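You operate a simulated robot arm through the tools that you are given. There is no shell and no other tool. Be economical: measure what you need, move in short steps, check, and stop when the job is done.

The job below is to be done with a simulated two-armed robot. You get a single attempt, and the scene is never put back.

TASK
On the board top, fold the press cloth in half.

It is judged by the outcome, as a careful person would: the job done as asked, and still so three seconds after it is handed in. It fails if anything else is knocked over, pushed out of place, dropped, spilled or broken. Flat cloth is picked up by pressing the open fingertips on it (5 to 10 N) and closing them slowly along it; thin cloth reads only 2 to 8 mm in the jaws.

THE ROBOT
Two 7-joint arms with two-finger parallel grippers on one trunk, on a base that drives. Base frame: it is fixed to the floor where the robot stands at the start and does not move with it; the origin is under the middle of the robot, x ahead of it, y to its left, z up; the surface under the hand at the start is at about z = 900. Lengths are in mm, angles in rad, forces in N, time in s.
The left shoulder is at the start at [70, 163, 1145], the right one opposite. With the tool pointing down near the work surface each hand reaches from about 380 to 880 mm from the robot's upright axis, wherever it stands, measured 20 degrees to its own side. Places, roughly: board top [600, -300, 900]. Payload 3.43 kg a hand.
Tool frame (each hand has its own): the origin (TCP) lies between the finger pads and is the grasp point; the fingertips stand 34 mm ahead of it; z points along the fingers, y is the line along which they close. Largest opening 128 mm; finger width 24, thickness 12; the body of the gripper, 48 by 130 mm, starts 96 mm behind the TCP.
Orientation is that of the tool frame in the base frame, as a unit quaternion [x, y, z, w]. With the fingers straight down and closing along the base's y, the tool's x points along the base's -x, its y along +y and its z along -z.

THE INTERFACE
- The arms move only by the tool send_rows. It takes "left_rows", "right_rows" or both (then of equal length, played together; a hand with none holds still); each is a list of rows, each a list of 7 numbers: the gripper command, from -1 (fully open) to 1 (shut), values between in proportion, then the shift along the base's x, y, z in mm, then the turn, a rotation vector about the base's x, y, z in rad. In form: [[gripper, tx, ty, tz, wx, wy, wz], ...]. A call has 1 to 8 rows; each row is the pose to reach, as a shift and turn from the pose commanded when the call began. Each row takes 0.2 s and may step no farther than 50 mm and 0.15 rad from the row before; otherwise, or with a gripper value out of range, the whole call is refused. Where a pose cannot be reached the arm comes as near as it can. A force on the tool above 40 N (or 10 N above the force at the start of the call, whichever is more), or a blocked arm, ends the call early, and 0.2 s more pass. The fingers move at their own pace (about 153 mm/s each) and stop on an object; they squeeze with about 28 N. The grip force told is the motor's: it shows also when the fingers shut on nothing. Time passes only in rows, and 0.2 s behind the last, so rows that repeat a pose let the fingers close. It gives the time, the measured TCP pose, the force on the tool (base axes), the opening and the grip force at its end, in the units of the frame above (readings bear some noise), with the torque about the TCP (base axes, N m) and any sound that the robot's microphone picked up.
- Cameras (640 x 400 px; columns grow to the right, rows downward): "scene" is now at [130.4, -35.5, 1374.3]; the picture's right is [-0.42, -0.91, 0.00], its down [-0.51, 0.23, -0.83] and it looks along [0.75, -0.34, -0.56] (base axes); focal length 252 px, centre (320, 200). "left" rides on the left gripper at [76, 11, -160] in its tool frame; the picture's right is [-0.15, 0.99, 0.00], its down [-0.88, -0.13, -0.46] and it looks along [-0.45, -0.07, 0.89] (tool axes); focal length 234 px, centre (320, 200). "right" rides on the right gripper at [76, -11, -160] in its tool frame; the picture's right is [0.15, 0.99, 0.00], its down [-0.88, 0.13, -0.46] and it looks along [-0.45, 0.07, 0.89] (tool axes); focal length 234 px, centre (320, 200). There is no depth. A picture from a camera that has moved, and an enlarged one, comes with that camera's place and axes in the base frame and with its lens.
- grab_frame(camera): a new picture of that camera. The clock stands still meanwhile.
- slide_trunk(by): slides the trunk up (or, below 0, down) by that many mm; the arms and the scene camera ride with it, the base frame stays. It gives what a move gives, with no picture.
- base_move(legs): drives the robot by 1 to 6 legs, each [ahead, left, turn to the left] in mm, mm and rad, along the robot's own axes; the way and the turn of a leg run together, so that a leg with both is an arc; at most 1500 mm and 3.142 rad a leg. The arms and the cameras ride along, it lands a little off, and it stops where it bumps. It gives what a move gives.
- pan_tilt(pan, tilt): turns the head with the scene camera to pan (to the left, within 1.501 rad either way) and tilt (down, from -0.506 to 1.204), counted from straight ahead of the robot. It gives what a move gives.
- zoom(camera, box): a new picture of the part [left, top, right, bottom] of that camera's present view, enlarged. The clock stands still meanwhile.
- hand_in(): hands the job in; it is judged then, once.

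Work in short steps. Places have to be worked out from the pictures, the camera data and where the tool is seen: move nearer, look again, correct. Check each grasp and each placing, and mend what went wrong. You have 120 turns and 92 pictures in all, those below and enlarged ones among them. Open the grippers and draw the arms clear of the work before you hand the job in, unless the task says otherwise; then end with one line.

The tools are called after ">>>" as name(argument=value, ...) on one line, values as JSON. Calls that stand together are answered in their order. send_rows: Moves the arms, as the interface text tells. Its arguments: {"type":"object","properties":{"left_rows":{"type":"array"},"right_rows":{"type":"array"}},"required":[]} The other tools are called the same way: slide_trunk (by) slides the trunk up or down; base_move (legs) drives the base; pan_tilt (pan, tilt) turns the head that bears the scene camera; grab_frame (camera) takes a picture; zoom (camera, box) takes an enlarged picture of a part of a camera's view; hand_in () hands the job in.

At the start:

```text
time: 0.0
left_tcp_pos: [642.8, 77.6, 1084.7]
left_ee_rot: [0.0, 1.0, 0.0, 0.0]
left_contact_force: [0.6, -0.2, 0.2]
left_torque: [-0.01, -0.02, 0.01]
left_grip_width: 128.1
left_gripper_force: 0.0
right_tcp_pos: [531.0, -490.0, 1149.4]
right_ee_rot: [0.0, 1.0, 0.0, -0.001]
right_contact_force: [-0.5, -0.4, -0.6]
right_torque: [0.0, 0.02, -0.02]
right_grip_width: 128.0
right_gripper_force: 0.0
trunk travel left (down, up): [-625.0, 315.0]
robot x, y, heading: [3.0, -2.2, -0.007]
head pan, tilt: [-0.429, 0.597]
```

scene: 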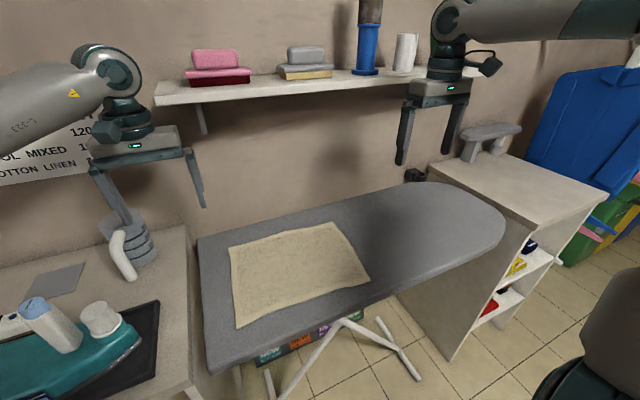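
right: 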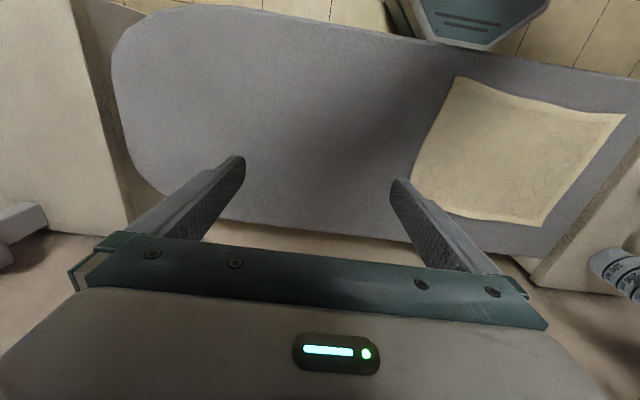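
left: 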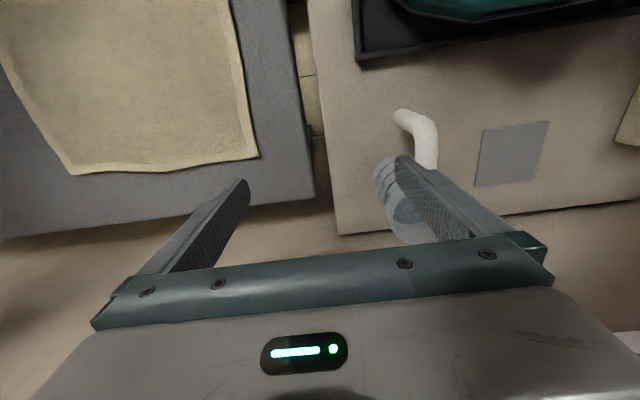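

The cloth looks to span x≈420–660 and y≈-310–0, with its near edge close to the board's near edge. I'll zoom in to measure the corners better.

>>> zoom(camera="scene", box=[190, 190, 430, 350])

```text
2.50 times, centred on (310, 270) of scene
camera zoom: at [130.4, -35.5, 1374.3], right [-0.42, -0.91, 0.0], down [-0.51, 0.23, -0.83], along [0.75, -0.34, -0.56], focal length 629 px, centre (345, 25)
```

zoom: 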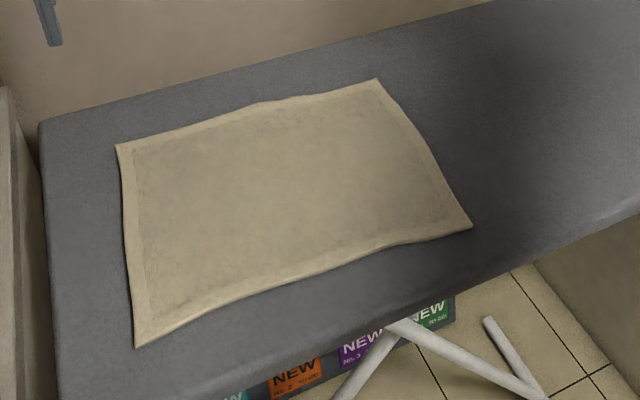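

Corners come out at about NL (435,3), NR (418,-294), FR (643,-310) and FL (662,-13). I'll fold the near edge onto the far edge with both hands, starting by hovering each hand over its near corner at z≈1010 with the jaws about 45 mm open.

>>> send_rows(left_rows=[[0.3, 0, -40, 0, 0, 0, 0], [0.3, -10, -80, 0, 0, 0, 0], [0.3, -45, -100, 0, 0, 0, 0], [0.3, -85, -100, 0, 0, 0, 0], [0.3, -120, -100, -20, 0, 0, 0], [0.3, -150, -100, -40, 0, 0, 0], [0.3, -175, -100, -60, 0, 0, 0], [0.3, -194, -100, -75, 0, 0, 0]], right_rows=[[0.3, -12, 28, -17, 0, 0, 0], [0.3, -24, 56, -34, 0, 0, 0], [0.3, -36, 83, -52, 0, 0, 0], [0.3, -49, 111, -70, 0, 0, 0], [0.3, -61, 139, -87, 0, 0, 0], [0.3, -73, 167, -105, 0, 0, 0], [0.3, -85, 195, -122, 0, 0, 0], [0.3, -98, 222, -139, 0, 0, 0]])

>>> grab_frame(camera="scene")

>>> grab_frame(camera="left")

>>> grab_frame(camera="right")

```text
time: 1.8
left_tcp_pos: [446.7, -23.5, 1009.7]
left_ee_rot: [-0.001, 1.0, 0.0, -0.001]
left_contact_force: [0.3, 0.0, -0.3]
left_torque: [-0.01, 0.03, 0.0]
left_grip_width: 44.9
left_gripper_force: 0.0
right_tcp_pos: [433.6, -266.3, 1011.0]
right_ee_rot: [0.001, 1.0, -0.001, 0.0]
right_contact_force: [1.1, 0.4, 0.7]
right_torque: [-0.01, -0.01, 0.0]
right_grip_width: 44.8
right_gripper_force: 0.1
trunk travel left (down, up): [-625.0, 315.0]
robot x, y, heading: [-0.6, 4.2, -0.002]
head pan, tilt: [-0.429, 0.597]
```

```text
87 pictures are left
camera scene: at [131.6, -35.8, 1374.2], right [-0.42, -0.91, 0.0], down [-0.51, 0.23, -0.83], along [0.75, -0.34, -0.56], focal length 252 px, centre (320, 200)
```

scene: 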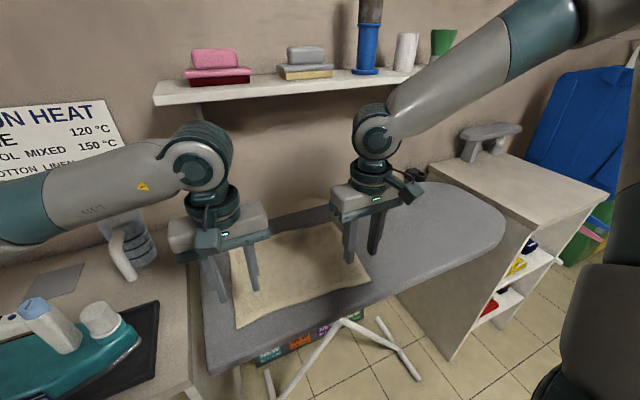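

```text
86 pictures are left
camera left: at [371.9, -11.7, 1169.8], right [0.15, 0.99, 0.0], down [0.88, -0.13, 0.45], along [0.45, -0.07, -0.89], focal length 234 px, centre (320, 200)
```

left: 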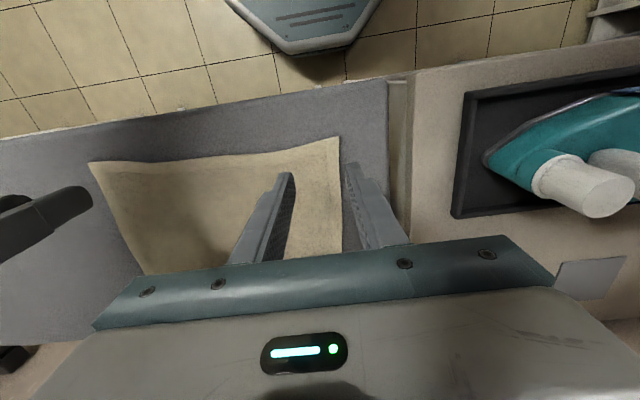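

```text
85 pictures are left
camera right: at [357.7, -278.2, 1169.5], right [-0.15, 0.99, 0.0], down [0.88, 0.13, 0.45], along [0.45, 0.07, -0.89], focal length 234 px, centre (320, 200)
```

right: 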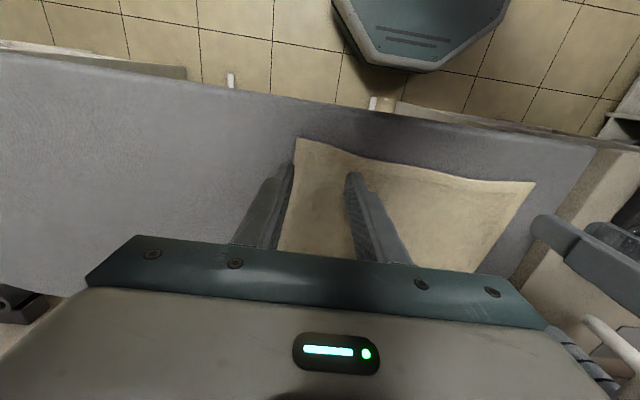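

The wrist cameras confirm the corners at NL ≈(432,0) and NR ≈(420,-295), with the top at about z=900. I'll narrow the jaws to 32 mm, shift so both fingers sit on cloth, and come down to just above it.

>>> send_rows(left_rows=[[0.5, 0, -8, 0, 0, 0, 0], [0.5, 0, -8, -30, 0, 0, 0], [0.5, 0, -8, -55, 0, 0, 0], [0.5, 0, -8, -68, 0, 0, 0]], right_rows=[[0.5, 3, 2, 0, 0, 0, 0], [0.5, 3, 2, -30, 0, 0, 0], [0.5, 3, 2, -55, 0, 0, 0], [0.5, 3, 2, -68, 0, 0, 0]])

>>> grab_frame(camera="left")

>>> grab_frame(camera="right")

```text
time: 2.8
left_tcp_pos: [448.9, -29.3, 942.1]
left_ee_rot: [0.0, 1.0, 0.0, 0.0]
left_contact_force: [-1.1, -0.1, 1.1]
left_torque: [0.01, 0.0, -0.01]
left_grip_width: 32.1
left_gripper_force: 0.1
right_tcp_pos: [435.4, -266.7, 942.3]
right_ee_rot: [0.0, 1.0, -0.001, 0.0]
right_contact_force: [0.0, -0.2, 0.0]
right_torque: [0.04, -0.01, 0.04]
right_grip_width: 32.0
right_gripper_force: 0.1
trunk travel left (down, up): [-625.0, 315.0]
robot x, y, heading: [0.6, -0.2, -0.003]
head pan, tilt: [-0.429, 0.597]
```

```text
84 pictures are left
camera left: at [373.1, -19.1, 1101.1], right [0.15, 0.99, 0.0], down [0.88, -0.13, 0.46], along [0.45, -0.07, -0.89], focal length 234 px, centre (320, 200)
```

left: 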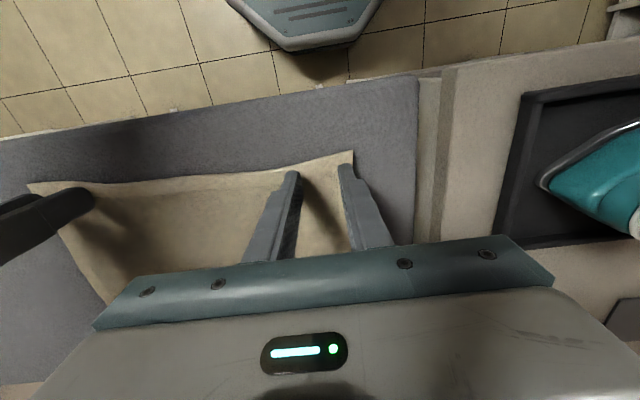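

```text
83 pictures are left
camera right: at [359.7, -277.0, 1101.5], right [-0.15, 0.99, 0.0], down [0.88, 0.13, 0.46], along [0.45, 0.07, -0.89], focal length 234 px, centre (320, 200)
```

right: 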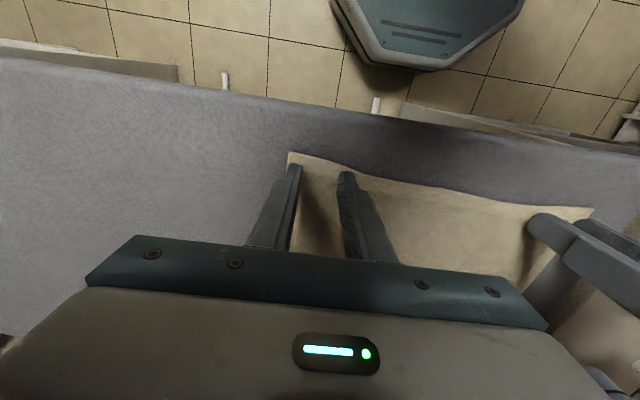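

Both finger pairs sit over cloth just inside the corners. I'll lower them in 2 mm steps until they make contact.

>>> send_rows(left_rows=[[0.5, 0, 0, -3, 0, 0, 0], [0.5, 0, 0, -5, 0, 0, 0], [0.5, 0, 0, -7, 0, 0, 0]], right_rows=[[0.5, 0, 0, -3, 0, 0, 0], [0.5, 0, 0, -5, 0, 0, 0], [0.5, 0, 0, -7, 0, 0, 0]])

```text
time: 3.6
left_tcp_pos: [450.3, -31.7, 938.7]
left_ee_rot: [0.0, 1.0, 0.0, 0.004]
left_contact_force: [0.8, 1.4, 0.4]
left_torque: [0.01, -0.03, 0.02]
left_grip_width: 32.1
left_gripper_force: 0.1
right_tcp_pos: [435.3, -267.8, 937.3]
right_ee_rot: [0.0, 1.0, 0.002, 0.003]
right_contact_force: [1.0, 2.4, 12.4]
right_torque: [0.07, -0.03, 0.02]
right_grip_width: 32.1
right_gripper_force: 0.2
trunk travel left (down, up): [-625.0, 315.0]
robot x, y, heading: [1.9, 1.6, 0.003]
head pan, tilt: [-0.429, 0.597]
```

The right hand presses at 12 N and the left isn't touching yet. I'll raise the right by 1 mm and lower the left by 2 mm.

>>> send_rows(left_rows=[[0.5, 0, 0, -1, 0, 0, 0], [0.5, 0, 0, -2, 0, 0, 0]], right_rows=[[0.5, 0, 0, 0.5, 0, 0, 0], [0.5, 0, 0, 0.8, 0, 0, 0]])

```text
time: 4.2
left_tcp_pos: [450.1, -33.1, 937.6]
left_ee_rot: [0.001, 1.0, 0.001, 0.007]
left_contact_force: [-0.7, 2.2, 5.8]
left_torque: [0.12, 0.01, 0.02]
left_grip_width: 31.6
left_gripper_force: 0.1
right_tcp_pos: [434.7, -267.3, 936.2]
right_ee_rot: [-0.001, 1.0, 0.002, 0.002]
right_contact_force: [5.4, 5.1, 15.6]
right_torque: [0.16, -0.23, -0.01]
right_grip_width: 31.6
right_gripper_force: 0.1
trunk travel left (down, up): [-625.0, 315.0]
robot x, y, heading: [5.1, 0.6, 0.002]
head pan, tilt: [-0.429, 0.597]
```

The left is at 6 N, which is good, but the right is still at 15 N. I'll ease the right up 1.5 mm and then close both slowly.

>>> send_rows(left_rows=[[0.5, 0, 0, 0, 0, 0, 0], [0.57, 0, 0, -0.3, 0, 0, 0], [0.64, 0, 0, -0.3, 0, 0, 0]], right_rows=[[0.5, 0, 0, 1.5, 0, 0, 0], [0.57, 0, 0, 1.5, 0, 0, 0], [0.64, 0, 0, 1.5, 0, 0, 0]])

>>> grab_frame(camera="left")

>>> grab_frame(camera="right")

```text
time: 5.0
left_tcp_pos: [449.0, -33.2, 936.6]
left_ee_rot: [0.0, 1.0, 0.0, 0.008]
left_contact_force: [2.1, 0.5, 10.8]
left_torque: [-0.01, -0.05, 0.03]
left_grip_width: 20.3
left_gripper_force: 0.0
right_tcp_pos: [433.0, -269.7, 937.4]
right_ee_rot: [-0.001, 1.0, 0.001, 0.001]
right_contact_force: [-1.7, 0.2, 5.4]
right_torque: [-0.03, 0.08, -0.03]
right_grip_width: 21.6
right_gripper_force: 0.1
trunk travel left (down, up): [-625.0, 315.0]
robot x, y, heading: [4.5, 1.2, 0.001]
head pan, tilt: [-0.429, 0.597]
```

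```text
82 pictures are left
camera left: at [372.2, -22.0, 1095.7], right [0.15, 0.99, 0.0], down [0.87, -0.13, 0.47], along [0.46, -0.07, -0.88], focal length 234 px, centre (320, 200)
```

left: 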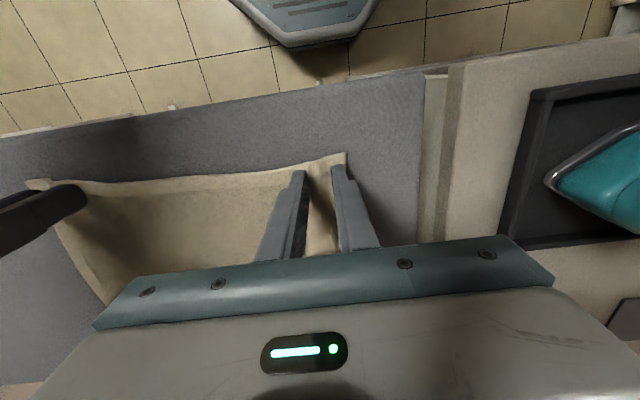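

```text
81 pictures are left
camera right: at [357.7, -279.8, 1096.9], right [-0.15, 0.99, 0.0], down [0.88, 0.13, 0.46], along [0.45, 0.07, -0.89], focal length 234 px, centre (320, 200)
```

right: 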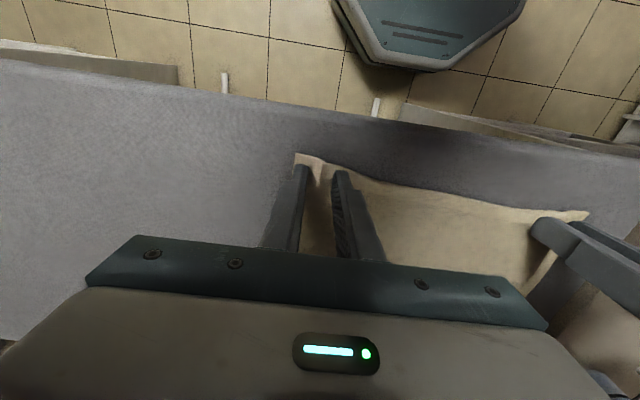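

A ridge is forming on both sides, with the left at 11 N and the right at 5 N. I'll keep closing slowly.

>>> send_rows(left_rows=[[0.7, 0, 0, 0.3, 0, 0, 0], [0.76, 0, 0, 0.3, 0, 0, 0], [0.82, 0, 0, 0.3, 0, 0, 0], [0.88, 0, 0, 0.3, 0, 0, 0], [0.94, 0, 0, 0.3, 0, 0, 0], [1, 0, 0, 0.3, 0, 0, 0], [1, 0, 0, 0.3, 0, 0, 0]], right_rows=[[0.7, 0, 0, -0.3, 0, 0, 0], [0.76, 0, 0, -0.3, 0, 0, 0], [0.82, 0, 0, -0.3, 0, 0, 0], [0.88, 0, 0, -0.3, 0, 0, 0], [0.94, 0, 0, -0.3, 0, 0, 0], [1, 0, 0, -0.3, 0, 0, 0], [1, 0, 0, -0.3, 0, 0, 0]])

>>> grab_frame(camera="left")

>>> grab_frame(camera="right")

```text
time: 6.6
left_tcp_pos: [450.0, -33.3, 937.2]
left_ee_rot: [0.001, 1.0, 0.001, 0.007]
left_contact_force: [0.1, -9.2, 17.4]
left_torque: [-0.32, 0.0, 0.04]
left_grip_width: 4.0
left_gripper_force: 27.8
right_tcp_pos: [433.7, -267.9, 937.4]
right_ee_rot: [-0.001, 1.0, 0.002, 0.0]
right_contact_force: [1.0, 10.1, 5.3]
right_torque: [0.39, -0.02, 0.02]
right_grip_width: 3.8
right_gripper_force: 28.3
trunk travel left (down, up): [-625.0, 315.0]
robot x, y, heading: [2.6, 2.6, -0.002]
head pan, tilt: [-0.429, 0.597]
```

```text
80 pictures are left
camera left: at [371.9, -22.4, 1095.6], right [0.15, 0.99, 0.0], down [0.88, -0.13, 0.47], along [0.46, -0.07, -0.89], focal length 234 px, centre (320, 200)
```

left: 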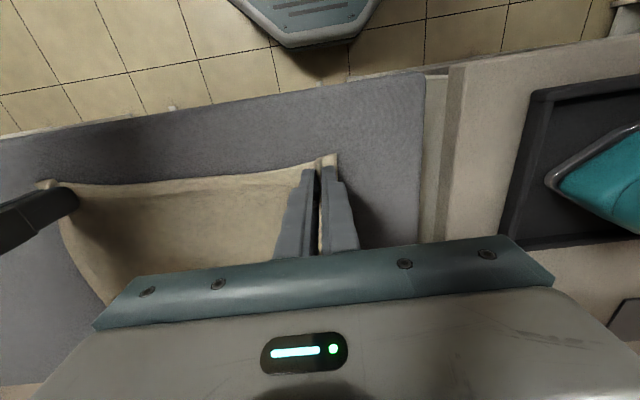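

```text
79 pictures are left
camera right: at [357.9, -279.8, 1096.8], right [-0.15, 0.99, 0.0], down [0.88, 0.13, 0.46], along [0.45, 0.07, -0.89], focal length 234 px, centre (320, 200)
```

right: 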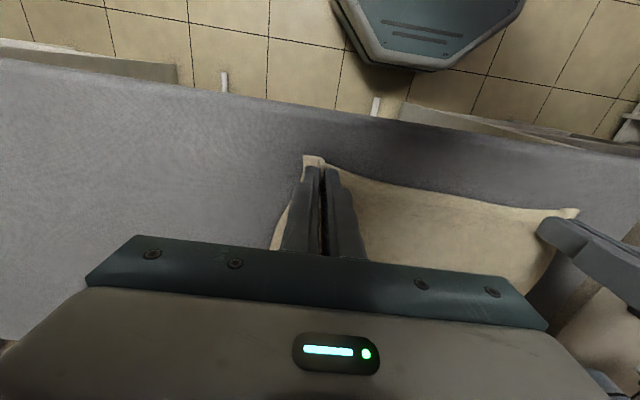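

Both jaws hold cloth, reading about 4 mm at 28 N. The cloth is taut between the hands, so I'll bring them a few mm together, lift, and check.

>>> send_rows(left_rows=[[1, 0, -3, 8, 0, 0, 0], [1, 3, -5, 20, 0, 0, 0], [1, 8, -5, 35, 0, 0, 0], [1, 14, -5, 50, 0, 0, 0]], right_rows=[[1, 0, 3, 8, 0, 0, 0], [1, 3, 5, 20, 0, 0, 0], [1, 8, 5, 35, 0, 0, 0], [1, 14, 5, 50, 0, 0, 0]])

>>> grab_frame(camera="scene")

>>> grab_frame(camera="right")

>>> grab_frame(camera="left")

```text
time: 7.6
left_tcp_pos: [460.7, -35.0, 981.5]
left_ee_rot: [0.0, 1.0, 0.001, -0.001]
left_contact_force: [0.1, -0.8, 0.0]
left_torque: [-0.03, 0.01, -0.01]
left_grip_width: 3.9
left_gripper_force: 28.1
right_tcp_pos: [449.7, -261.1, 987.4]
right_ee_rot: [-0.002, 1.0, 0.0, -0.001]
right_contact_force: [-0.1, 1.0, -0.5]
right_torque: [-0.01, 0.0, 0.02]
right_grip_width: 3.4
right_gripper_force: 28.0
trunk travel left (down, up): [-625.0, 315.0]
robot x, y, heading: [0.2, 0.8, 0.007]
head pan, tilt: [-0.429, 0.597]
```

```text
78 pictures are left
camera scene: at [130.0, -35.4, 1374.1], right [-0.42, -0.91, 0.0], down [-0.51, 0.23, -0.83], along [0.75, -0.34, -0.56], focal length 252 px, centre (320, 200)
```

scene: 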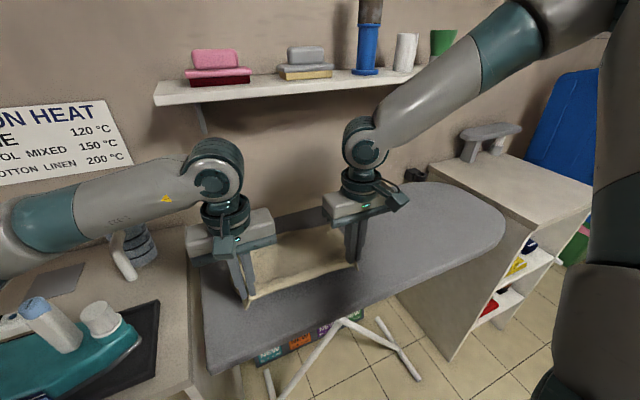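

```text
77 pictures are left
camera right: at [373.5, -271.8, 1146.8], right [-0.15, 0.99, 0.0], down [0.88, 0.13, 0.46], along [0.45, 0.07, -0.89], focal length 234 px, centre (320, 200)
```

right: 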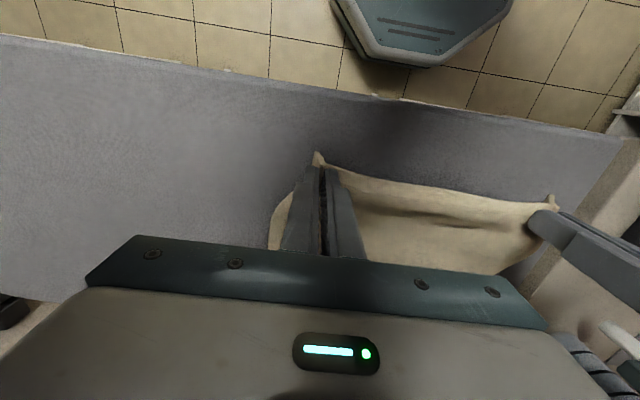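

```text
76 pictures are left
camera left: at [385.5, -24.1, 1141.6], right [0.15, 0.99, 0.0], down [0.88, -0.13, 0.45], along [0.45, -0.07, -0.89], focal length 234 px, centre (320, 200)
```

left: 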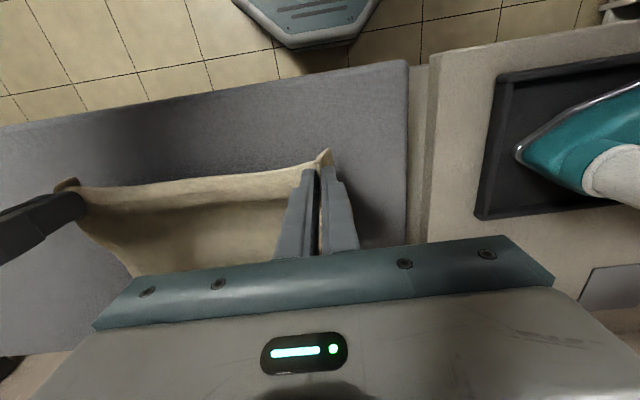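

The near edge is lifted cleanly by both hands. I'll carry it over on an arc about the fold line, which lies at x≈546 on the left and 533 on the right, and stop about 45 mm above the board.

>>> send_rows(left_rows=[[1, 10, 0, 12, 0, 0, 0], [1, 28, -1, 26, 0, 0, 0], [1, 53, -3, 36, 0, 0, 0], [1, 84, -4, 40, 0, 0, 0], [1, 114, -6, 35, 0, 0, 0], [1, 140, -7, 22, 0, 0, 0], [1, 160, -8, 4, 0, 0, 0], [1, 166, -8, -5, 0, 0, 0]], right_rows=[[1, 10, 0, 12, 0, 0, 0], [1, 28, -1, 26, 0, 0, 0], [1, 53, -4, 36, 0, 0, 0], [1, 84, -6, 40, 0, 0, 0], [1, 114, -9, 35, 0, 0, 0], [1, 140, -11, 22, 0, 0, 0], [1, 160, -12, 4, 0, 0, 0], [1, 167, -13, -5, 0, 0, 0]])

>>> grab_frame(camera="scene")

>>> grab_frame(camera="right")

>>> grab_frame(camera="left")

```text
time: 9.4
left_tcp_pos: [629.8, -44.7, 977.6]
left_ee_rot: [0.001, 1.0, 0.001, -0.001]
left_contact_force: [0.1, -2.1, -0.2]
left_torque: [-0.06, -0.01, -0.02]
left_grip_width: 4.2
left_gripper_force: 28.0
right_tcp_pos: [616.8, -272.7, 982.3]
right_ee_rot: [-0.001, 1.0, 0.0, 0.0]
right_contact_force: [0.1, 2.8, -1.0]
right_torque: [0.03, 0.03, 0.05]
right_grip_width: 3.8
right_gripper_force: 28.3
trunk travel left (down, up): [-625.0, 315.0]
robot x, y, heading: [0.4, -2.1, -0.001]
head pan, tilt: [-0.429, 0.597]
```

```text
75 pictures are left
camera scene: at [130.5, -35.5, 1374.3], right [-0.42, -0.91, 0.0], down [-0.51, 0.23, -0.83], along [0.75, -0.34, -0.56], focal length 252 px, centre (320, 200)
```

scene: 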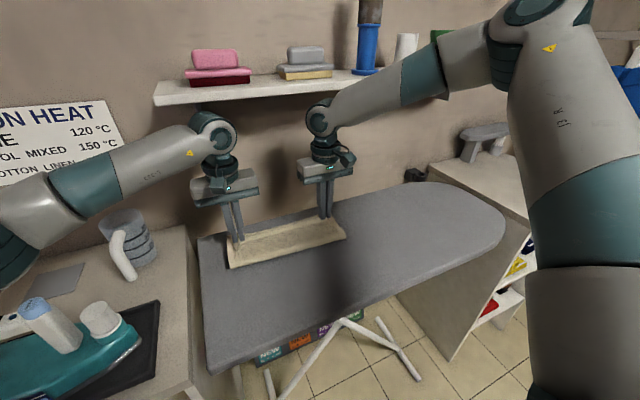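

```text
74 pictures are left
camera right: at [541.0, -283.9, 1141.2], right [-0.15, 0.99, 0.0], down [0.88, 0.13, 0.46], along [0.45, 0.07, -0.89], focal length 234 px, centre (320, 200)
```

right: 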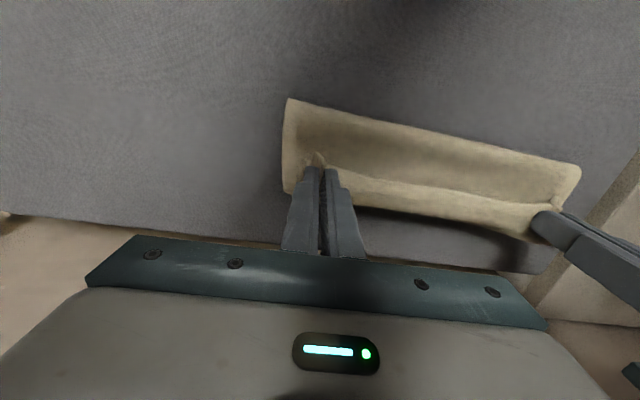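

```text
73 pictures are left
camera left: at [553.2, -33.7, 1136.5], right [0.15, 0.99, 0.0], down [0.88, -0.13, 0.46], along [0.45, -0.07, -0.89], focal length 234 px, centre (320, 200)
```

left: 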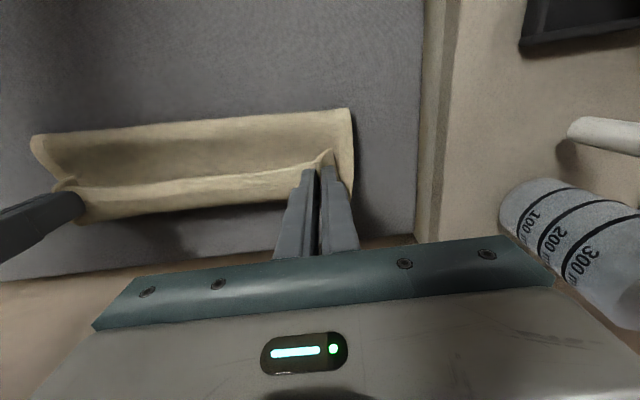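

The fold line looks farther out than planned, at x≈570. I'll zoom in to see whether the far edge of the bottom layer has slid.

>>> zoom(camera="scene", box=[190, 180, 380, 300])

>>> zoom(camera="right", box=[250, 80, 600, 290])

```text
3.33 times, centred on (285, 240) of scene
camera zoom: at [130.5, -35.5, 1374.3], right [-0.42, -0.91, 0.0], down [-0.51, 0.23, -0.83], along [0.75, -0.34, -0.56], focal length 838 px, centre (437, 67)
```

zoom: 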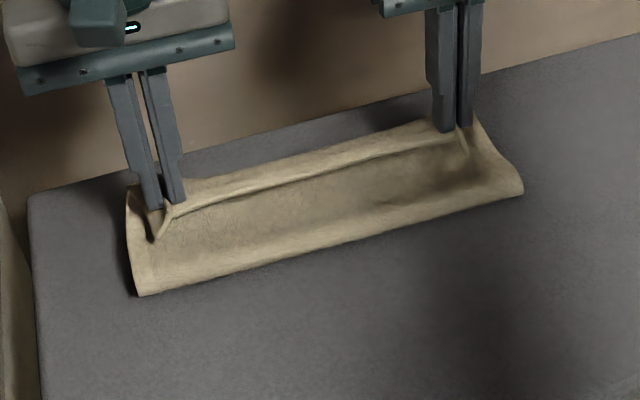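

```text
1.83 times, centred on (425, 185) of right
camera zoom: at [541.0, -283.9, 1141.2], right [-0.15, 0.99, 0.0], down [0.88, 0.13, 0.46], along [0.45, 0.07, -0.89], focal length 428 px, centre (128, 227)
```

zoom: 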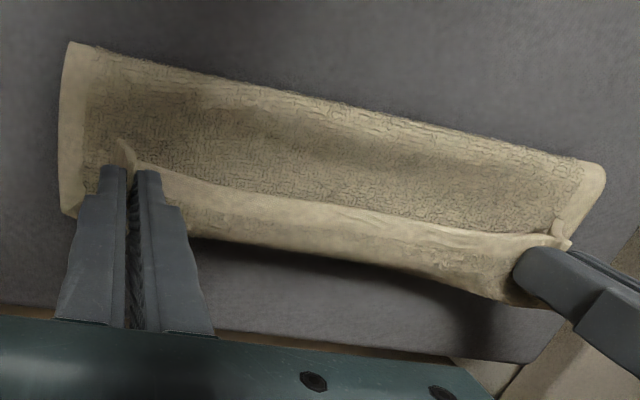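

The hands kept their pitch, so the upper layer curls out past the fingers and doubles back instead of lying flat. I'll go back to mid-arc, let it hang, and pitch the tools about +y so the body leaves the jaws downward.

>>> send_rows(left_rows=[[1, -12, 0, 18, 0, 0, 0], [1, -32, 1, 35, 0, 0, 0], [1, -58, 2, 45, 0, 0.12, 0], [1, -84, 3, 50, 0, 0.24, 0], [1, -90, 3, 50, 0, 0.36, 0], [1, -90, 3, 50, 0, 0.48, 0], [1, -90, 3, 50, 0, 0.6, 0]], right_rows=[[1, -12, 0, 18, 0, 0, 0], [1, -32, 1, 35, 0, 0, 0], [1, -58, 3, 45, 0, 0.12, 0], [1, -84, 5, 50, 0, 0.24, 0], [1, -90, 5, 50, 0, 0.36, 0], [1, -90, 5, 50, 0, 0.48, 0], [1, -90, 5, 50, 0, 0.6, 0]])

>>> grab_frame(camera="scene")

>>> grab_frame(camera="right")

```text
time: 11.2
left_tcp_pos: [499.4, -39.0, 1049.8]
left_ee_rot: [0.022, 0.962, -0.003, -0.271]
left_contact_force: [-0.6, -0.6, -0.2]
left_torque: [0.0, -0.03, 0.05]
left_grip_width: 3.8
left_gripper_force: 28.0
right_tcp_pos: [495.3, -259.9, 1044.9]
right_ee_rot: [0.0, 0.958, -0.003, -0.286]
right_contact_force: [0.4, 0.8, 0.2]
right_torque: [-0.07, 0.0, 0.05]
right_grip_width: 3.4
right_gripper_force: 27.8
trunk travel left (down, up): [-625.0, 315.0]
robot x, y, heading: [-5.3, 2.8, -0.001]
head pan, tilt: [-0.429, 0.597]
stopped in row 7 (left hand): the arm was blocked; the commanded pose is now the measured one
```

```text
70 pictures are left
camera scene: at [92.4, -25.1, 1376.9], right [-0.41, -0.91, 0.0], down [-0.49, 0.23, -0.84], along [0.77, -0.35, -0.54], focal length 252 px, centre (320, 200)
```

scene: 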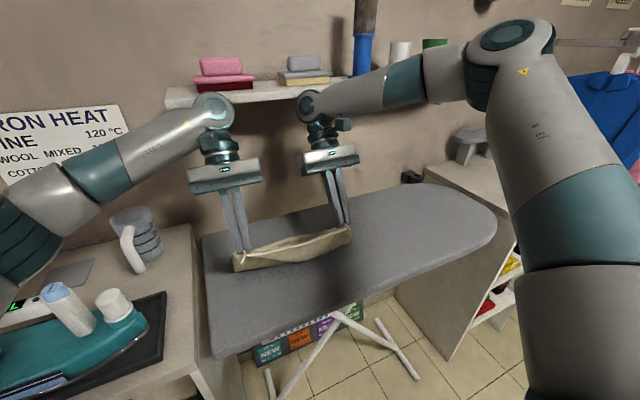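

```text
69 pictures are left
camera right: at [519.7, -269.3, 1220.8], right [-0.13, 0.99, 0.07], down [0.99, 0.13, -0.1], along [-0.11, 0.06, -0.99], focal length 234 px, centre (320, 200)
```

right: 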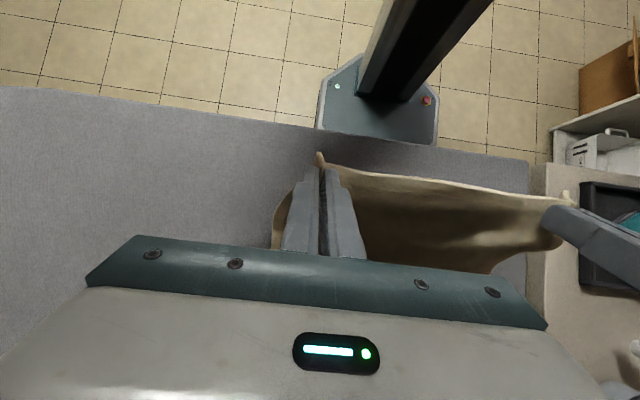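

The left arm was blocked and the robot leaned back about 40 mm, so the wrist probably touched the shelf edge. I'll check the shelf and the wrists.

>>> zoom(camera="scene", box=[150, 30, 450, 280])

```text
1.60 times, centred on (300, 155) of scene
camera zoom: at [92.4, -25.1, 1376.9], right [-0.41, -0.91, 0.0], down [-0.49, 0.23, -0.84], along [0.77, -0.35, -0.54], focal length 402 px, centre (352, 272)
```

zoom: 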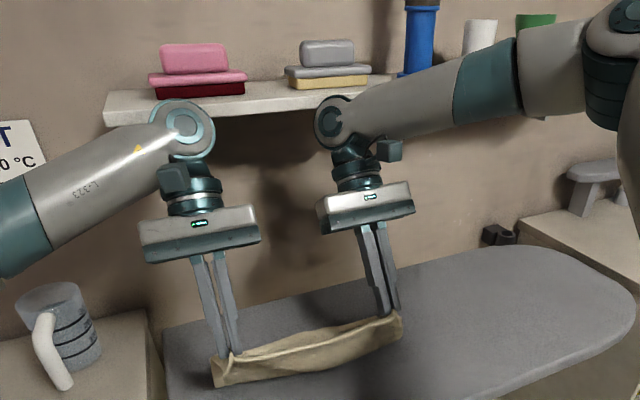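

Nothing on the shelf was disturbed. I'll back the hands away from the shelf by moving -x and slightly down, then re-read the pose.

>>> send_rows(left_rows=[[1, -10, 0, -6, 0, 0, 0], [1, -25, 0, -15, 0, 0, 0], [1, -25, 0, -25, 0, 0, 0], [1, -25, 0, -25, 0, 0, 0]], right_rows=[[1, -10, 0, -6, 0, 0, 0], [1, -25, 0, -15, 0, 0, 0], [1, -25, 0, -25, 0, 0, 0], [1, -25, 0, -25, 0, 0, 0]])

>>> grab_frame(camera="scene")

```text
time: 12.2
left_tcp_pos: [503.3, -44.2, 1008.4]
left_ee_rot: [0.011, 0.957, 0.0, -0.29]
left_contact_force: [0.3, -1.1, -0.1]
left_torque: [0.01, -0.02, 0.03]
left_grip_width: 4.0
left_gripper_force: 28.0
right_tcp_pos: [496.4, -269.0, 1005.7]
right_ee_rot: [0.0, 0.955, 0.0, -0.297]
right_contact_force: [0.6, 1.3, -0.5]
right_torque: [0.0, 0.0, 0.01]
right_grip_width: 3.7
right_gripper_force: 28.5
trunk travel left (down, up): [-625.0, 315.0]
robot x, y, heading: [-9.0, 0.6, 0.001]
head pan, tilt: [-0.429, 0.597]
```

```text
67 pictures are left
camera scene: at [125.4, -35.8, 1374.0], right [-0.42, -0.91, 0.0], down [-0.51, 0.23, -0.83], along [0.75, -0.34, -0.56], focal length 252 px, centre (320, 200)
```

scene: 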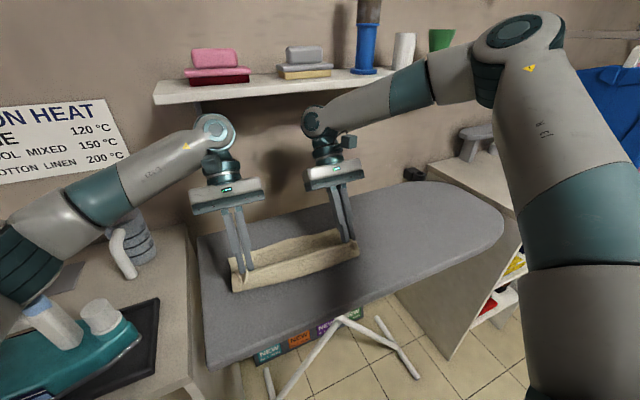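

The robot is upright again. The shelf and wall don't leave room to pitch the wrists outward, so I'll lay the cloth flat again and fold the far edge towards the robot instead, where the pitch is natural.

>>> send_rows(left_rows=[[1, -10, 2, 0, 0, -0.13, 0], [1, -20, 4, -6, 0, -0.26, 0], [1, -30, 6, -16, 0, -0.39, 0], [1, -40, 8, -30, 0, -0.5, 0], [1, -50, 10, -45, 0, -0.58, 0], [1, -58, 10, -60, 0, -0.585, 0], [1, -60, 10, -66, 0, -0.585, 0]], right_rows=[[1, -12, 0, 0, 0, -0.13, 0], [1, -24, 0, -6, 0, -0.26, 0], [1, -36, 0, -16, 0, -0.39, 0], [1, -48, 0, -30, 0, -0.5, 0], [1, -58, 0, -45, 0, -0.59, 0], [1, -66, 0, -57, 0, -0.6, 0], [1, -68, 0, -63, 0, -0.6, 0]])

>>> grab_frame(camera="scene")

>>> grab_frame(camera="left")

```text
time: 13.8
left_tcp_pos: [444.0, -35.6, 943.7]
left_ee_rot: [0.011, 1.0, 0.005, 0.0]
left_contact_force: [0.5, -10.0, 1.6]
left_torque: [-0.38, 0.05, 0.02]
left_grip_width: 3.9
left_gripper_force: 28.3
right_tcp_pos: [425.6, -270.2, 944.6]
right_ee_rot: [0.0, 1.0, 0.001, 0.0]
right_contact_force: [1.2, 9.6, 0.0]
right_torque: [0.31, 0.0, 0.06]
right_grip_width: 3.9
right_gripper_force: 28.2
trunk travel left (down, up): [-625.0, 315.0]
robot x, y, heading: [-4.5, -3.2, -0.006]
head pan, tilt: [-0.429, 0.597]
```

```text
66 pictures are left
camera scene: at [124.6, -36.6, 1374.7], right [-0.42, -0.91, 0.0], down [-0.51, 0.23, -0.83], along [0.75, -0.34, -0.56], focal length 252 px, centre (320, 200)
```

scene: 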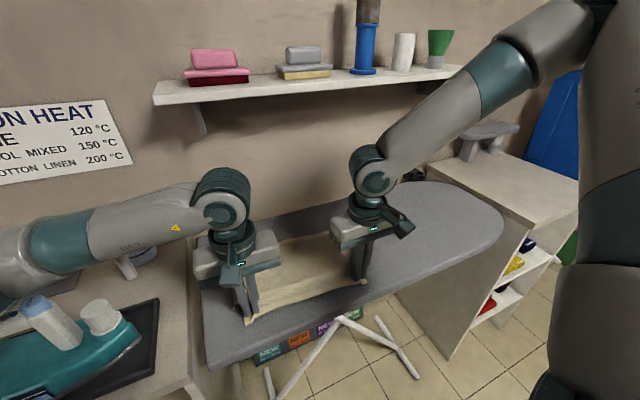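

```text
65 pictures are left
camera left: at [367.8, -23.8, 1102.9], right [0.17, 0.99, 0.01], down [0.88, -0.15, 0.46], along [0.45, -0.07, -0.89], focal length 234 px, centre (320, 200)
```

left: 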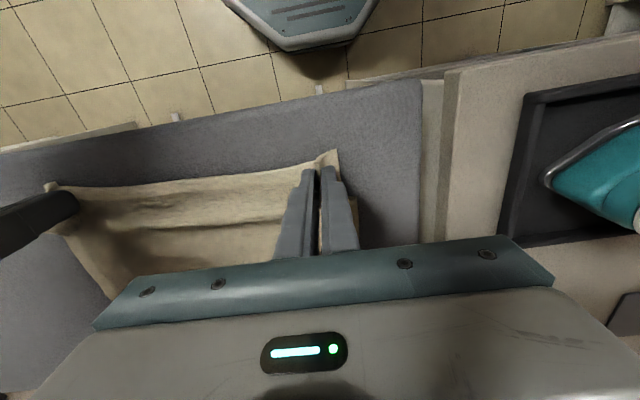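

The cloth is back with a small wrinkle along the middle. I'll pull 12 mm towards the robot at low height to smooth it, then release.

>>> send_rows(left_rows=[[1, -4, 0, -3, 0, 0, 0], [1, -8, 0, -4, 0, 0, 0], [1, -13, 0, -4, 0, 0, 0], [1, -13, 0, -4, 0, 0, 0], [0.6, -13, 0, -4, 0, 0, 0], [0.4, -13, 0, -4, 0, 0, 0], [0.4, -13, 0, 20, 0, 0, 0], [0.4, -13, 0, 60, 0, 0, 0]], right_rows=[[1, -4, 0, -3, 0, 0, 0], [1, -8, 0, -4, 0, 0, 0], [1, -13, 0, -4, 0, 0, 0], [1, -13, 0, -4, 0, 0, 0], [0.6, -13, 0, -4, 0, 0, 0], [0.4, -13, 0, -4, 0, 0, 0], [0.4, -13, 0, 20, 0, 0, 0], [0.4, -13, 0, 60, 0, 0, 0]])

>>> grab_frame(camera="scene")

>>> grab_frame(camera="left")

```text
time: 15.6
left_tcp_pos: [426.9, -34.7, 1002.1]
left_ee_rot: [0.012, 1.0, 0.003, 0.001]
left_contact_force: [-1.0, -0.5, 0.2]
left_torque: [0.0, -0.04, -0.01]
left_grip_width: 38.2
left_gripper_force: 0.1
right_tcp_pos: [410.4, -270.5, 1003.3]
right_ee_rot: [0.001, 1.0, 0.001, 0.0]
right_contact_force: [-0.2, -0.5, 1.3]
right_torque: [0.01, -0.05, 0.0]
right_grip_width: 38.3
right_gripper_force: 0.0
trunk travel left (down, up): [-625.0, 315.0]
robot x, y, heading: [-7.2, 1.3, 0.002]
head pan, tilt: [-0.429, 0.597]
```

```text
64 pictures are left
camera scene: at [120.5, -36.2, 1374.0], right [-0.42, -0.91, 0.0], down [-0.51, 0.23, -0.83], along [0.75, -0.34, -0.56], focal length 252 px, centre (320, 200)
```

scene: 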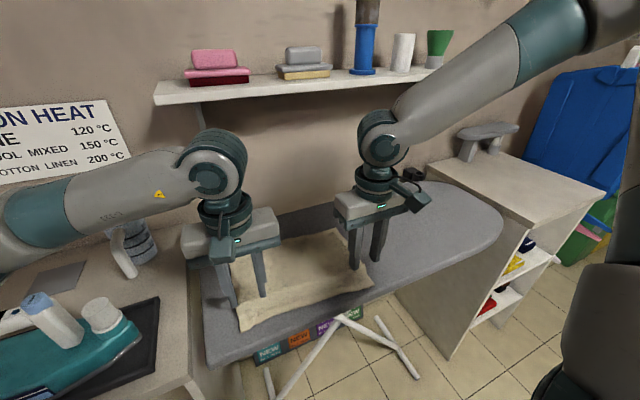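

```text
63 pictures are left
camera left: at [351.0, -23.9, 1161.8], right [0.17, 0.99, 0.01], down [0.88, -0.15, 0.45], along [0.45, -0.07, -0.89], focal length 234 px, centre (320, 200)
```

left: 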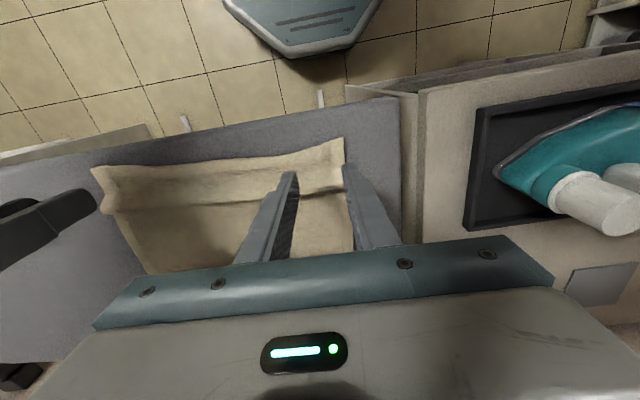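

Released. I'll raise the hands and back the base off 170 mm for room near the robot, then look at the cloth.

>>> send_rows(left_rows=[[0.4, 0, 10, 45, 0, 0, 0], [0.4, 0, 30, 90, 0, 0, 0], [0.4, 0, 50, 130, 0, 0, 0]], right_rows=[[0.4, 0, -10, 45, 0, 0, 0], [0.4, 0, -40, 90, 0, 0, 0], [0.4, 0, -70, 130, 0, 0, 0]])

>>> base_move(legs=[[-170, 0, 0]])

>>> grab_frame(camera="scene")

```text
refused: row 2 steps farther than a row can; nothing moved
```

```text
time: 17.1
left_tcp_pos: [261.3, -35.5, 1002.2]
left_ee_rot: [0.011, 1.0, 0.005, 0.0]
left_contact_force: [-0.6, -0.2, -0.1]
left_torque: [-0.03, -0.04, 0.01]
left_grip_width: 38.5
left_gripper_force: 0.0
right_tcp_pos: [241.4, -269.4, 1004.0]
right_ee_rot: [0.0, 1.0, 0.0, -0.001]
right_contact_force: [0.5, -0.5, 0.2]
right_torque: [-0.02, -0.01, 0.0]
right_grip_width: 38.3
right_gripper_force: 0.1
trunk travel left (down, up): [-625.0, 315.0]
robot x, y, heading: [-173.3, -0.0, -0.004]
head pan, tilt: [-0.429, 0.597]
```

```text
62 pictures are left
camera scene: at [-45.5, -35.6, 1374.3], right [-0.42, -0.91, 0.0], down [-0.51, 0.23, -0.83], along [0.75, -0.35, -0.56], focal length 252 px, centre (320, 200)
```

scene: 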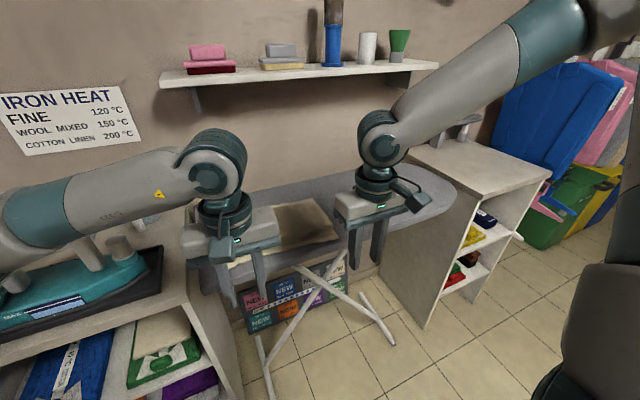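

The lift was refused but the base move went cleanly. Now I'll raise the hands and spread them to see the cloth.

>>> send_rows(left_rows=[[0.4, 0, 0, 45, 0, 0, 0], [0.4, 0, 10, 90, 0, 0, 0], [0.4, 0, 40, 125, 0, 0, 0], [0.4, 20, 70, 145, 0, 0, 0], [0.4, 50, 100, 150, 0, 0, 0]], right_rows=[[0.4, 0, 0, 45, 0, 0, 0], [0.4, 0, -10, 90, 0, 0, 0], [0.4, 0, -45, 120, 0, 0, 0], [0.4, 20, -85, 130, 0, 0, 0], [0.4, 50, -120, 130, 0, 0, 0]])

>>> grab_frame(camera="scene")

>>> grab_frame(camera="right")

```text
time: 18.3
left_tcp_pos: [310.5, 64.4, 1151.5]
left_ee_rot: [0.012, 1.0, 0.005, 0.0]
left_contact_force: [0.3, 0.1, 0.1]
left_torque: [-0.01, 0.06, 0.02]
left_grip_width: 38.3
left_gripper_force: 0.0
right_tcp_pos: [295.4, -390.1, 1132.9]
right_ee_rot: [0.002, 1.0, 0.0, -0.003]
right_contact_force: [-0.9, -0.4, 0.5]
right_torque: [-0.02, 0.01, -0.01]
right_grip_width: 38.5
right_gripper_force: 0.0
trunk travel left (down, up): [-625.0, 315.0]
robot x, y, heading: [-174.6, -1.9, -0.003]
head pan, tilt: [-0.429, 0.597]
```

```text
61 pictures are left
camera scene: at [-43.5, -34.9, 1374.1], right [-0.42, -0.91, 0.0], down [-0.51, 0.23, -0.83], along [0.75, -0.35, -0.56], focal length 252 px, centre (320, 200)
```

scene: 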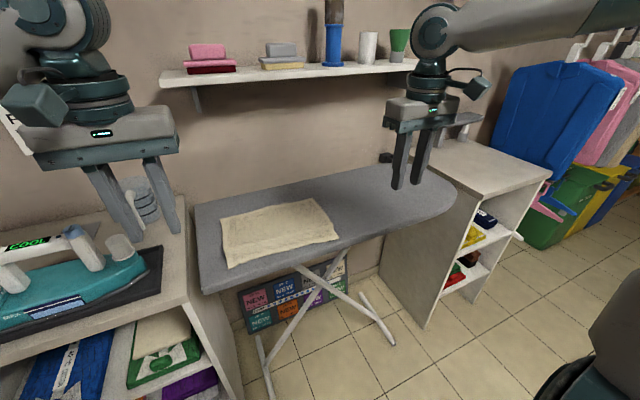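

```text
60 pictures are left
camera right: at [220.6, -400.9, 1291.6], right [-0.14, 0.99, 0.0], down [0.88, 0.13, 0.45], along [0.45, 0.07, -0.89], focal length 234 px, centre (320, 200)
```

right: 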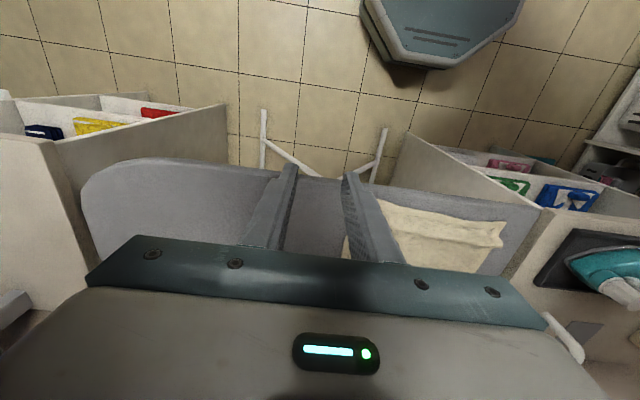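

>>> zoom(camera="scene", box=[190, 170, 380, 290])

```text
3.33 times, centred on (285, 230) of scene
camera zoom: at [-43.5, -34.9, 1374.1], right [-0.42, -0.91, 0.0], down [-0.51, 0.23, -0.83], along [0.75, -0.35, -0.56], focal length 838 px, centre (437, 100)
```

zoom: 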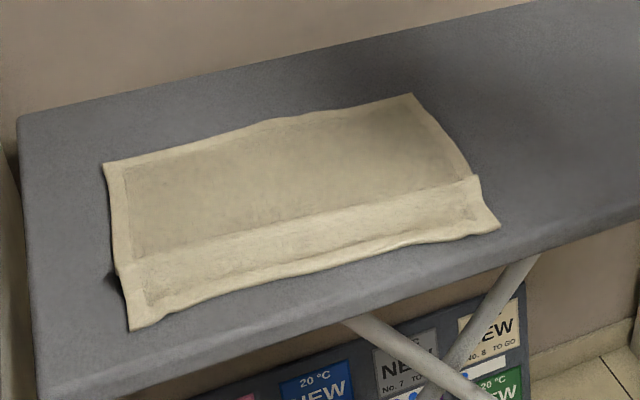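

The far corners are now at FL ≈(625,-10) and FR ≈(612,-309), with a shallow pleat near the front that I can pull out. Next I'll hover over the far corners.

>>> send_rows(left_rows=[[0.5, 37, -13, -10, 0, 0, 0], [0.5, 75, -26, -25, 0, 0, 0], [0.5, 112, -40, -40, 0, 0, 0], [0.5, 150, -53, -58, 0, 0, 0], [0.5, 188, -66, -76, 0, 0, 0], [0.5, 226, -80, -96, 0, 0, 0], [0.5, 263, -93, -118, 0, 0, 0], [0.5, 299, -106, -141, 0, 0, 0]], right_rows=[[0.5, 38, 14, -10, 0, 0, 0], [0.5, 76, 28, -22, 0, 0, 0], [0.5, 114, 42, -36, 0, 0, 0], [0.5, 152, 56, -50, 0, 0, 0], [0.5, 190, 70, -66, 0, 0, 0], [0.5, 228, 84, -84, 0, 0, 0], [0.5, 266, 98, -104, 0, 0, 0], [0.5, 304, 113, -123, 0, 0, 0]])

>>> grab_frame(camera="scene")

>>> grab_frame(camera="left")

>>> grab_frame(camera="right")

```text
time: 20.1
left_tcp_pos: [601.2, -42.0, 1012.1]
left_ee_rot: [0.014, 1.0, 0.006, 0.001]
left_contact_force: [-0.5, -1.0, 0.3]
left_torque: [0.09, -0.01, -0.01]
left_grip_width: 31.8
left_gripper_force: 0.0
left hand out of reach, approached as far as the arm can: row 8
right_tcp_pos: [544.0, -305.7, 1017.4]
right_ee_rot: [0.001, 1.0, 0.002, 0.001]
right_contact_force: [0.7, -1.2, -0.2]
right_torque: [0.04, -0.04, 0.03]
right_grip_width: 32.1
right_gripper_force: 0.1
right hand out of reach, approached as far as the arm can: row 7, 8
trunk travel left (down, up): [-625.0, 315.0]
robot x, y, heading: [-174.2, -5.5, 0.004]
head pan, tilt: [-0.429, 0.597]
```

```text
58 pictures are left
camera scene: at [-47.4, -39.5, 1374.4], right [-0.42, -0.91, 0.0], down [-0.51, 0.24, -0.83], along [0.75, -0.34, -0.56], focal length 252 px, centre (320, 200)
```

scene: 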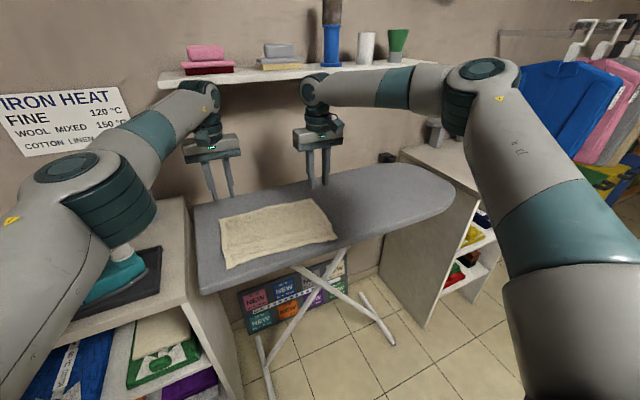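

```text
57 pictures are left
camera left: at [523.8, -30.4, 1171.7], right [0.17, 0.98, 0.01], down [0.88, -0.16, 0.46], along [0.45, -0.07, -0.89], focal length 234 px, centre (320, 200)
```

left: 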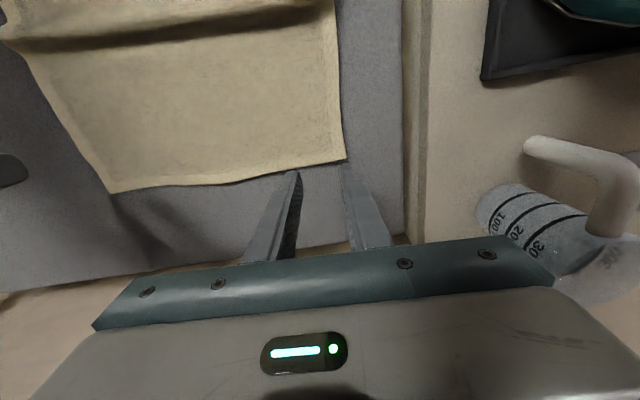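

```text
56 pictures are left
camera right: at [467.1, -316.6, 1176.6], right [-0.14, 0.99, 0.0], down [0.88, 0.13, 0.46], along [0.45, 0.07, -0.89], focal length 234 px, centre (320, 200)
```

right: 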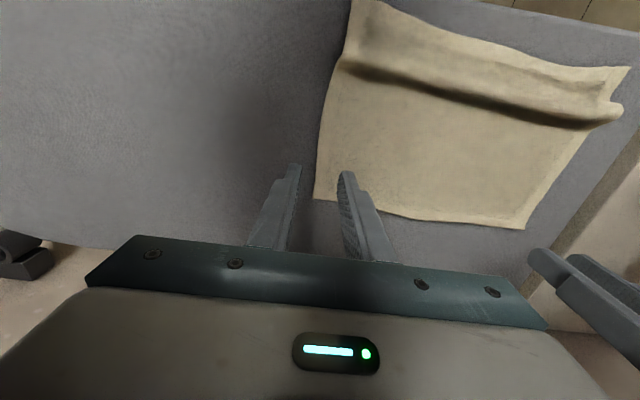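

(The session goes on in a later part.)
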